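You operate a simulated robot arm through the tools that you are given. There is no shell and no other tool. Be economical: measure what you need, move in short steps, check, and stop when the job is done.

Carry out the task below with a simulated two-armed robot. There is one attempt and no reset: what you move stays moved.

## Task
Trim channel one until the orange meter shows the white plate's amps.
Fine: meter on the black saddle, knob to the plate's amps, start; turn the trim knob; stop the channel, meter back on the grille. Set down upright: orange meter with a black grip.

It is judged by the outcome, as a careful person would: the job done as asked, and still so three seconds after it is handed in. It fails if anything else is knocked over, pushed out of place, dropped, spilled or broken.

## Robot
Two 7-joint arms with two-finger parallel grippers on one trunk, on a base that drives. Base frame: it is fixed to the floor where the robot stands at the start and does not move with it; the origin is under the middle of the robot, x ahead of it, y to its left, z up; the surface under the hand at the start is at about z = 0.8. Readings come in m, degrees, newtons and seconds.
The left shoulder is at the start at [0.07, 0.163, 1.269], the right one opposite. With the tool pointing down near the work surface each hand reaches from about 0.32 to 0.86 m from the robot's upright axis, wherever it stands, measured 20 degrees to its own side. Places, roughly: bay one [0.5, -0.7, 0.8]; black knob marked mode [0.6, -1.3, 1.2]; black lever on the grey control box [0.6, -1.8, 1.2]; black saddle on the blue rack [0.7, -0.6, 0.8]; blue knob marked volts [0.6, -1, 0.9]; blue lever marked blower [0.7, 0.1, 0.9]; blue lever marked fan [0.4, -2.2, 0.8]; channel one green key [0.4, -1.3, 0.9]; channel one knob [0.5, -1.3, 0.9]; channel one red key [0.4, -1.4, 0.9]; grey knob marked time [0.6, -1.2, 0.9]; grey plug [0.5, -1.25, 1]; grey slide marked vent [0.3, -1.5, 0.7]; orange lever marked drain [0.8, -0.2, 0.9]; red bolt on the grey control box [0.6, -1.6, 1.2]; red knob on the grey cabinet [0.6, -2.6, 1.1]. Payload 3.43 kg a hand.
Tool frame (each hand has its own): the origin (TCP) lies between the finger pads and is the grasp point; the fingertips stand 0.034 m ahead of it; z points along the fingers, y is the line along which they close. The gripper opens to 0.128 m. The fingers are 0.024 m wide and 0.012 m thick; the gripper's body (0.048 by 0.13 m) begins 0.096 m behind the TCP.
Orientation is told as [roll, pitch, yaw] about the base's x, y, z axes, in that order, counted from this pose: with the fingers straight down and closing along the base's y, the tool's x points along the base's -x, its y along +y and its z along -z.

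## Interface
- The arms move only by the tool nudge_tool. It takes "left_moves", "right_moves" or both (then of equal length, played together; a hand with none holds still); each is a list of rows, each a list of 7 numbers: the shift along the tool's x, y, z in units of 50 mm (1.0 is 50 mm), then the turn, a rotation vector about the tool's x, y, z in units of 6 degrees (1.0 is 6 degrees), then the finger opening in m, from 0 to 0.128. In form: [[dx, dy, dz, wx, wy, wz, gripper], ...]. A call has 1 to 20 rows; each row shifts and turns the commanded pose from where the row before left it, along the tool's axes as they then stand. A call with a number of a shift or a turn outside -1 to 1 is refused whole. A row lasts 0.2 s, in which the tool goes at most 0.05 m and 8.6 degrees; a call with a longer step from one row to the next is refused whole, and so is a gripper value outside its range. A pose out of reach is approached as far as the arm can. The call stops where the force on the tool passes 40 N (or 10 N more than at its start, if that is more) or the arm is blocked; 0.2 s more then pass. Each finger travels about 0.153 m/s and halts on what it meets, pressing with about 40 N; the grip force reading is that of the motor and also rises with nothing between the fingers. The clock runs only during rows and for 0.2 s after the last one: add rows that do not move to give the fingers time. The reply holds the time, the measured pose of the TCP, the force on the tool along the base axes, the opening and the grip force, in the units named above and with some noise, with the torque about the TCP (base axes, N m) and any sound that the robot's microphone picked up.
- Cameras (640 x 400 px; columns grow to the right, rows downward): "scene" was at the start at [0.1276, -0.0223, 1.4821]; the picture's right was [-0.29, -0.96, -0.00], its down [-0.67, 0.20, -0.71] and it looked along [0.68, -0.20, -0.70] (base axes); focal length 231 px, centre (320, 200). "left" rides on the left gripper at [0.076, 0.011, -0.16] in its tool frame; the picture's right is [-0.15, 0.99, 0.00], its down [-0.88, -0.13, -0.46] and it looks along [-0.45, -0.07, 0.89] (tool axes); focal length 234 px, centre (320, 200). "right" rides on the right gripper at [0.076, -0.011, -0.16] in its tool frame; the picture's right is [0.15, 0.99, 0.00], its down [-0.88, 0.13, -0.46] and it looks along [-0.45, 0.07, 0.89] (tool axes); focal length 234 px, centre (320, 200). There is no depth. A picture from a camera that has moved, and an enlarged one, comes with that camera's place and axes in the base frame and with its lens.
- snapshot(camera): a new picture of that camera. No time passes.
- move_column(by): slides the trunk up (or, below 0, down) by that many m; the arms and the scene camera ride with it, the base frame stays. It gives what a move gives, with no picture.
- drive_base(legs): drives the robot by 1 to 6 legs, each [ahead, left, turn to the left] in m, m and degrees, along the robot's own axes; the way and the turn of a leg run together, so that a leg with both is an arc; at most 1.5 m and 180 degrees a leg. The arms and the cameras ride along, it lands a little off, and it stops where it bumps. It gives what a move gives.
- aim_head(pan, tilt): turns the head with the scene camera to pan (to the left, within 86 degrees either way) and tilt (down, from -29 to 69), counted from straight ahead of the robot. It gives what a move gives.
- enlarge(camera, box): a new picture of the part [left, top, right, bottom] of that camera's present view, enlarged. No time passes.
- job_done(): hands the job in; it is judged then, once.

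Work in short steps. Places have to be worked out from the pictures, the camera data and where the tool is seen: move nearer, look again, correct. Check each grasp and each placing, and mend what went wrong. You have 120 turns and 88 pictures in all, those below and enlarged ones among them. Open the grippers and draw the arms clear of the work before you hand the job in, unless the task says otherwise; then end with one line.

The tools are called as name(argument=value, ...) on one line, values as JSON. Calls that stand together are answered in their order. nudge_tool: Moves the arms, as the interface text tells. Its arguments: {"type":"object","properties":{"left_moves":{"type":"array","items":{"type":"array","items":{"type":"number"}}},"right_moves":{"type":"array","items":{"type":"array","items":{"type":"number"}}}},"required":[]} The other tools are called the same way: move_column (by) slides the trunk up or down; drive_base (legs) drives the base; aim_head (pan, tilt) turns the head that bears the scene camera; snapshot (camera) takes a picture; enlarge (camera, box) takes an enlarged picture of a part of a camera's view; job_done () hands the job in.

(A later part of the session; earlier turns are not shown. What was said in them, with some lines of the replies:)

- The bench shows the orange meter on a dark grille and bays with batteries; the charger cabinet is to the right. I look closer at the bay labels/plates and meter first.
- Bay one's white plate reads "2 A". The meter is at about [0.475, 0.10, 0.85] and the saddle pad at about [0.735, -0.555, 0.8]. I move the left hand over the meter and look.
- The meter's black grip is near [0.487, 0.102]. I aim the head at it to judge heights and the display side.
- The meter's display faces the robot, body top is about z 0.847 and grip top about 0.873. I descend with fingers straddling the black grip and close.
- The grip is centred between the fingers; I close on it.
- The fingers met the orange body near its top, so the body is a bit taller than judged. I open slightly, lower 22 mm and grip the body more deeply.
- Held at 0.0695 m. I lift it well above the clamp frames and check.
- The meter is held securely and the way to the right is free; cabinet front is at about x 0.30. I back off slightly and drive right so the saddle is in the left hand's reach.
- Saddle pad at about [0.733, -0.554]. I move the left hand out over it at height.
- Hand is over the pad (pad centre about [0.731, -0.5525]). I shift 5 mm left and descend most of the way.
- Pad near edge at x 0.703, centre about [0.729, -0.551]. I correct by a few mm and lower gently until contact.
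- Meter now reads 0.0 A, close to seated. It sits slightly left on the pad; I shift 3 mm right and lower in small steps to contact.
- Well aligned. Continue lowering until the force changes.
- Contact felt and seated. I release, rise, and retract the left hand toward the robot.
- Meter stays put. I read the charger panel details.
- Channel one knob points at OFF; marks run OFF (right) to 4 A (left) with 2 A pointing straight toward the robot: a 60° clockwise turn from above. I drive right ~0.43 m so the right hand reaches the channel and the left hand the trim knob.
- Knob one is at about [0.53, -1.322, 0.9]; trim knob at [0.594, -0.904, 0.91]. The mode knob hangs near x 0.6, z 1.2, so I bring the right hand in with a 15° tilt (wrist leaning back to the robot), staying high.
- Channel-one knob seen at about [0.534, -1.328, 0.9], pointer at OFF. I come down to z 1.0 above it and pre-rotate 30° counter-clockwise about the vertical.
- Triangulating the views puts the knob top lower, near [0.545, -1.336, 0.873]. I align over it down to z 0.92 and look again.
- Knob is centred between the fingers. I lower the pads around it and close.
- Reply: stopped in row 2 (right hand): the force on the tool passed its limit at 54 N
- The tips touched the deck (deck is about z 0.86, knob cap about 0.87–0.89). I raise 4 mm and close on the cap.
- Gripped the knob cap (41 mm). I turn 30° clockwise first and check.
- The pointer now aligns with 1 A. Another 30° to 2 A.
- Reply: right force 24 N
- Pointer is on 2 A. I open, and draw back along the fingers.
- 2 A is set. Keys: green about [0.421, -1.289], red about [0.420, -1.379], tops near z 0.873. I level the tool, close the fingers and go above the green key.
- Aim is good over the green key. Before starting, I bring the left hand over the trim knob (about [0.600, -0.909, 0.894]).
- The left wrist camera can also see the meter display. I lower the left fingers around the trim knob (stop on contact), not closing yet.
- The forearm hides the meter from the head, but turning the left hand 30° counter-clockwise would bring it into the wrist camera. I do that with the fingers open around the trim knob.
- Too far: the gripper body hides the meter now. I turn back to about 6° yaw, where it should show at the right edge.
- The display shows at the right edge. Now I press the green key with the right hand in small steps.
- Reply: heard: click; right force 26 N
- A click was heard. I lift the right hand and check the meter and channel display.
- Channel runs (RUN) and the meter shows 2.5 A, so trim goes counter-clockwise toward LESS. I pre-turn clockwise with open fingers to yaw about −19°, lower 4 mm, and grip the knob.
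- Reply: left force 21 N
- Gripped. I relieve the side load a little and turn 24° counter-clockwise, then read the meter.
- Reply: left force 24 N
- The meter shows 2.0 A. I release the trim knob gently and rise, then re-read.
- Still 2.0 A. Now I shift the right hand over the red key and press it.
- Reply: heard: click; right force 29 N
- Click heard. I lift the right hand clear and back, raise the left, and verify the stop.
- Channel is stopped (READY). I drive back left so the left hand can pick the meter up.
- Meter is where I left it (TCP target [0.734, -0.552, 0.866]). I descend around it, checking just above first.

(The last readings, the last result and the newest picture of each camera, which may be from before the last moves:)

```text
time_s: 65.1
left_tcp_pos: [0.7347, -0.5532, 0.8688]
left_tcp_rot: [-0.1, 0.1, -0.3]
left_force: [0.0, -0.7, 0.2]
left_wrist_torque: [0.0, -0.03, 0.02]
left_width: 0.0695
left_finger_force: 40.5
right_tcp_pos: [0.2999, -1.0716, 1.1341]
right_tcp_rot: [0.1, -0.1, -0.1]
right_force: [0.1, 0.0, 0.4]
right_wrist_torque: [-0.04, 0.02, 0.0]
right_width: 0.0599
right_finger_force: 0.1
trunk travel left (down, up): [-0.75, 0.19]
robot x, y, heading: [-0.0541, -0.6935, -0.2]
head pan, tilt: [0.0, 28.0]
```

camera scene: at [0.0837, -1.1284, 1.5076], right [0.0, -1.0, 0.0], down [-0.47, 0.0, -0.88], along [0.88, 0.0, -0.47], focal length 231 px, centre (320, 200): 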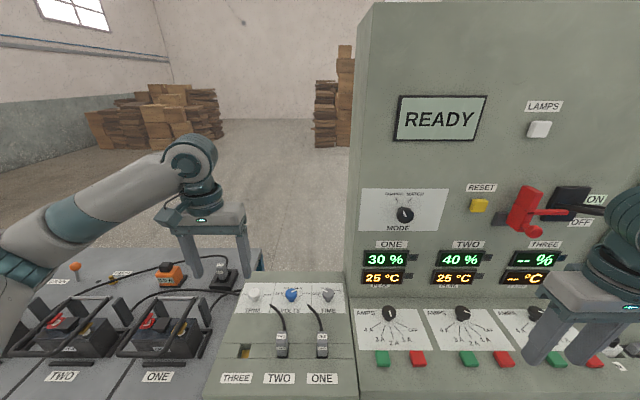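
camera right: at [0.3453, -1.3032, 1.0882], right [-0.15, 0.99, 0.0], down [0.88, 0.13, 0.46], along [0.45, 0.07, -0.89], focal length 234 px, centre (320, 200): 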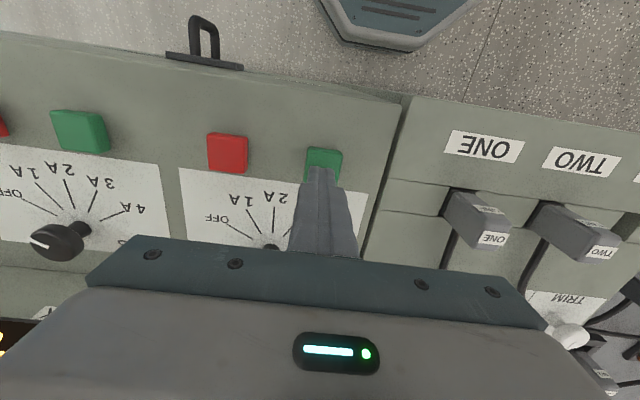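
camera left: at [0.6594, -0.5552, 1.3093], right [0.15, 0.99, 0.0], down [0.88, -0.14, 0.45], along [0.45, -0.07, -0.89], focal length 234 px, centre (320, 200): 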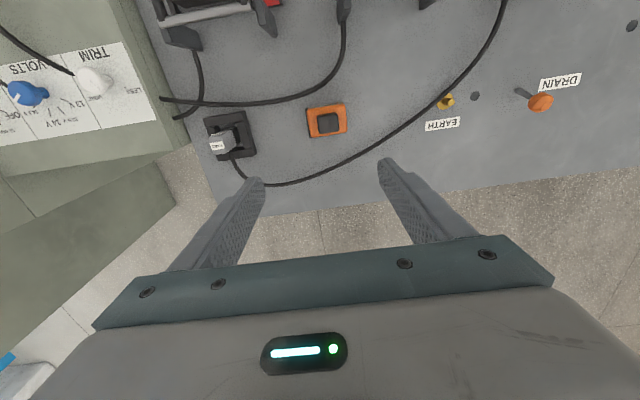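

Held. I lift, retract over the bays at height, and drive back to the grille.

nudge_tool(left_moves=[[0, 0, -0.4, 0, 0, 0, 0], [0, 0, -0.95, 0, 0, 0, 0], [0, 0, -0.95, 0, 0, 0, 0], [0, 0, -0.95, 0, 0, 0, 0], [0, 0, -0.95, 0, 0, 0, 0], [0, 0, -0.95, 0, 0, 0, 0], [0, 0, -0.95, 0, 0, 0, 0], [0.85, 0, 0, 0, 0, 0, 0], [0.85, 0, 0, 0, 0, 0, 0], [0.85, 0, 0, 0, 0, 0, 0], [0.85, 0, 0, 0, 0, 0, 0], [0.85, 0, 0, 0, 0, 0, 0], [0.85, 0, 0, 0, 0, 0, 0]])

drive_base(legs=[[0, 0.68, 0.2]])

aim_head(pan=10, tilt=55)

snapshot(camera="left")

snapshot(camera="scene")

```text
time_s: 67.9
left_tcp_pos: [0.4782, -0.5504, 1.1731]
left_tcp_rot: [0.0, 0.0, -0.4]
left_force: [0.3, 0.2, -1.7]
left_wrist_torque: [0.0, -0.02, -0.01]
left_width: 0.0694
left_finger_force: 40.3
right_tcp_pos: [0.2995, -1.0724, 1.1348]
right_tcp_rot: [0.3, -0.3, -0.1]
right_force: [-0.8, 0.3, 1.6]
right_wrist_torque: [-0.03, -0.02, 0.0]
right_width: 0.0601
right_finger_force: 0.1
trunk travel left (down, up): [-0.75, 0.19]
robot x, y, heading: [-0.053, -0.6965, -0.0]
head pan, tilt: [0.0, 28.0]
```

```text
time_s: 71.6
left_tcp_pos: [0.4811, 0.1056, 1.1717]
left_tcp_rot: [0.0, 0.0, -0.4]
left_force: [0.1, 0.4, -2.2]
left_wrist_torque: [0.02, 0.0, -0.04]
left_width: 0.0694
left_finger_force: 40.1
right_tcp_pos: [0.3009, -0.4172, 1.1324]
right_tcp_rot: [0.1, -0.1, -0.2]
right_force: [0.4, 0.8, -0.3]
right_wrist_torque: [0.01, 0.04, 0.02]
right_width: 0.0603
right_finger_force: 0.1
trunk travel left (down, up): [-0.75, 0.19]
robot x, y, heading: [-0.0517, -0.0417, -0.1]
head pan, tilt: [0.0, 28.0]
```

```text
time_s: 72.5
left_tcp_pos: [0.482, 0.1042, 1.1728]
left_tcp_rot: [0.1, 0.0, -0.4]
left_force: [-0.2, -1.0, -1.7]
left_wrist_torque: [0.02, 0.0, 0.02]
left_width: 0.0692
left_finger_force: 40.3
right_tcp_pos: [0.3005, -0.4173, 1.1341]
right_tcp_rot: [0.2, -0.2, -0.1]
right_force: [0.5, -0.2, 1.3]
right_wrist_torque: [0.0, -0.02, -0.02]
right_width: 0.0598
right_finger_force: 0.1
trunk travel left (down, up): [-0.75, 0.19]
robot x, y, heading: [-0.0536, -0.042, -0.4]
head pan, tilt: [10.0, 55.0]
```

```text
24 pictures are left
camera left: at [0.4052, 0.1167, 1.3316], right [0.15, 0.99, 0.0], down [0.88, -0.14, 0.45], along [0.45, -0.07, -0.89], focal length 234 px, centre (320, 200)
```

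left: 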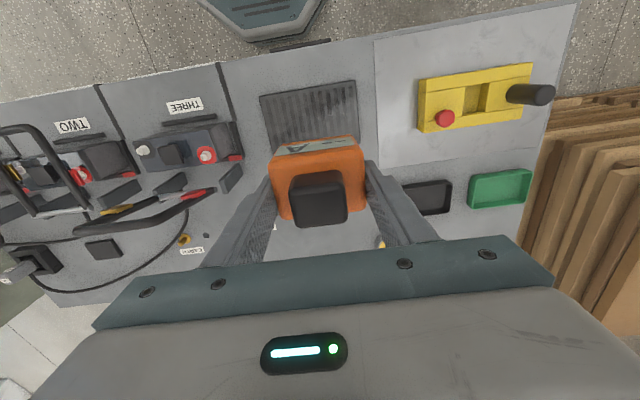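

```text
23 pictures are left
camera scene: at [0.0692, -0.0266, 1.4679], right [0.17, -0.99, 0.0], down [-0.81, -0.14, -0.57], along [0.57, 0.1, -0.82], focal length 231 px, centre (320, 200)
```

scene: 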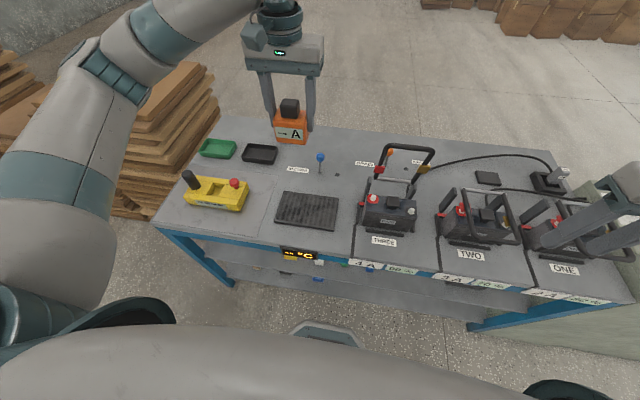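

The bench is undisturbed. I lower the meter onto its original grille spot ([0.4885, 0.102]).

nudge_tool(left_moves=[[-0.13, -0.04, 0.8, 0, 0, 0, 0], [0, 0, 0.95, 0, 0, 0, 0], [0, 0, 0.95, 0, 0, 0, 0], [0, 0, 0.95, 0, 0, 0, 0], [0, 0, 0.95, 0, 0, 0, 0], [0, 0, 0.6, 0, 0, 0, 0]])

enlarge(camera="scene", box=[240, 140, 370, 240])

```text
time_s: 73.9
left_tcp_pos: [0.4885, 0.1035, 0.9123]
left_tcp_rot: [0.0, 0.0, -0.4]
left_force: [0.5, 0.0, -2.6]
left_wrist_torque: [-0.01, -0.01, -0.02]
left_width: 0.0695
left_finger_force: 40.1
right_tcp_pos: [0.3012, -0.4171, 1.1333]
right_tcp_rot: [0.1, -0.2, -0.1]
right_force: [-0.3, -0.2, 0.5]
right_wrist_torque: [0.0, 0.01, 0.02]
right_width: 0.06
right_finger_force: 0.0
trunk travel left (down, up): [-0.75, 0.19]
robot x, y, heading: [-0.0509, -0.0409, -0.2]
head pan, tilt: [10.0, 55.0]
```

```text
4.00 times, centred on (305, 190) of scene
camera zoom: at [0.0693, -0.0262, 1.4679], right [0.17, -0.99, 0.0], down [-0.81, -0.14, -0.57], along [0.56, 0.1, -0.82], focal length 924 px, centre (380, 240)
```

zoom: 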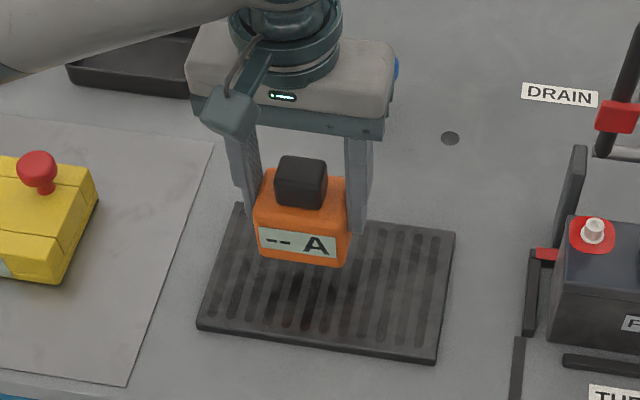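

nudge_tool(left_moves=[[0, 0, 0.4, 0, 0, 0, 0], [0, 0, 0.35, 0, 0, 0, 0], [0, 0, 0.05, 0, 0, 0, 0]])

```text
time_s: 74.7
left_tcp_pos: [0.4904, 0.103, 0.8728]
left_tcp_rot: [0.0, 0.0, -0.4]
left_force: [0.0, 0.3, -1.2]
left_wrist_torque: [-0.01, -0.02, 0.0]
left_width: 0.0693
left_finger_force: 40.3
right_tcp_pos: [0.3004, -0.4164, 1.1329]
right_tcp_rot: [0.3, -0.2, -0.1]
right_force: [0.4, 0.3, 1.0]
right_wrist_torque: [-0.01, 0.02, -0.02]
right_width: 0.06
right_finger_force: 0.1
trunk travel left (down, up): [-0.75, 0.19]
robot x, y, heading: [-0.0488, -0.0372, -0.0]
head pan, tilt: [10.0, 55.0]
```

nudge_tool(left_moves=[[0, 0, 0.05, 0, 0, 0, 0], [0, 0, 0.05, 0, 0, 0, 0]])

```text
time_s: 75.3
left_tcp_pos: [0.488, 0.1028, 0.8673]
left_tcp_rot: [0.0, -0.1, -0.4]
left_force: [0.4, 0.9, 4.4]
left_wrist_torque: [0.11, 0.18, -0.06]
left_width: 0.0695
left_finger_force: 40.5
right_tcp_pos: [0.2994, -0.4165, 1.1342]
right_tcp_rot: [0.2, -0.4, -0.2]
right_force: [0.5, 0.1, -1.1]
right_wrist_torque: [-0.01, -0.01, 0.01]
right_width: 0.06
right_finger_force: 0.1
trunk travel left (down, up): [-0.75, 0.19]
robot x, y, heading: [-0.0498, -0.0345, -0.3]
head pan, tilt: [10.0, 55.0]
```

Contact felt; I release and rise clear.

nudge_tool(left_moves=[[0, 0, 0, 0, 0, 0, 0.095], [0, 0, 0, 0, 0, 0, 0.095], [0, 0, -0.4, 0, 0, 0, 0.095], [0, 0, -0.9, 0, 0, 0, 0.11], [0, 0, -0.9, 0, 0, 0, 0.128], [0, 0, -0.9, 0, 0, 0, 0.128], [0, 0, -0.9, 0, 0, 0, 0.128], [0, 0, -0.9, 0, 0, 0, 0.128], [0, 0, -0.9, 0, 0, 0, 0.128]], right_moves=[[0, 0, 0, 0, 0, 0, 0.08], [0, 0, 0, 0, 0, 0, 0.1], [0, 0, 0, 0, 0, 0, 0.128], [0, 0, 0, 0, 0, 0, 0.128], [0, 0, 0, 0, 0, 0, 0.128], [0, 0, 0, 0, 0, 0, 0.128], [0, 0, 0, 0, 0, 0, 0.128], [0, 0, 0, 0, 0, 0, 0.128], [0, 0, 0, 0, 0, 0, 0.128]])

snapshot(camera="scene")

aim_head(pan=-60, tilt=25)

snapshot(camera="scene")

```text
time_s: 77.3
left_tcp_pos: [0.4857, 0.1051, 1.1569]
left_tcp_rot: [0.1, 0.1, -0.5]
left_force: [-0.1, 0.6, 0.6]
left_wrist_torque: [0.03, -0.01, -0.04]
left_width: 0.128
left_finger_force: 0.0
right_tcp_pos: [0.299, -0.4179, 1.1336]
right_tcp_rot: [0.2, -0.3, 0.0]
right_force: [-0.9, 0.5, 0.3]
right_wrist_torque: [0.03, 0.01, -0.03]
right_width: 0.1279
right_finger_force: 0.2
trunk travel left (down, up): [-0.75, 0.19]
robot x, y, heading: [-0.0474, -0.0374, 0.3]
head pan, tilt: [10.0, 55.0]
```

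```text
21 pictures are left
camera scene: at [0.0678, -0.0268, 1.4679], right [0.17, -0.99, 0.0], down [-0.81, -0.14, -0.57], along [0.57, 0.1, -0.82], focal length 231 px, centre (320, 200)
```

scene: 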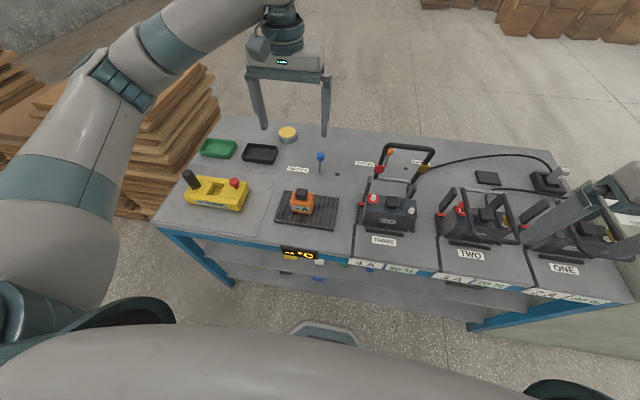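

```text
time_s: 78.7
left_tcp_pos: [0.4873, 0.1056, 1.1557]
left_tcp_rot: [-0.1, -0.1, -0.4]
left_force: [-0.5, 0.4, -1.0]
left_wrist_torque: [-0.01, 0.01, 0.01]
left_width: 0.1278
left_finger_force: 0.1
right_tcp_pos: [0.3004, -0.4163, 1.1348]
right_tcp_rot: [0.2, -0.1, -0.1]
right_force: [-0.5, -0.6, -0.2]
right_wrist_torque: [0.0, 0.0, -0.02]
right_width: 0.1281
right_finger_force: 0.0
trunk travel left (down, up): [-0.75, 0.19]
robot x, y, heading: [-0.0516, -0.0401, 0.1]
head pan, tilt: [-60.0, 25.0]
```

```text
20 pictures are left
camera scene: at [0.0439, -0.1186, 1.5118], right [-0.87, -0.5, 0.0], down [-0.21, 0.37, -0.91], along [0.45, -0.79, -0.42], focal length 231 px, centre (320, 200)
```

scene: 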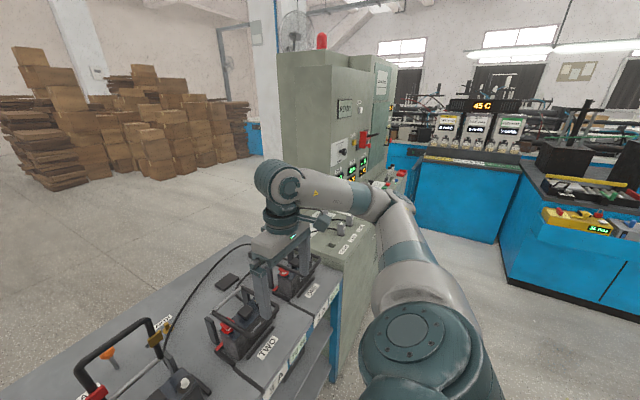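

The meter is upright on the grille, the channel is stopped, and both hands are open and clear, so I hand the job in.

job_done()

```text
The job is handed in.
```

Channel one is trimmed: the orange meter showed 2.0 A, matching bay one's white 2 A plate. The channel is stopped and the meter is back upright on the grille.
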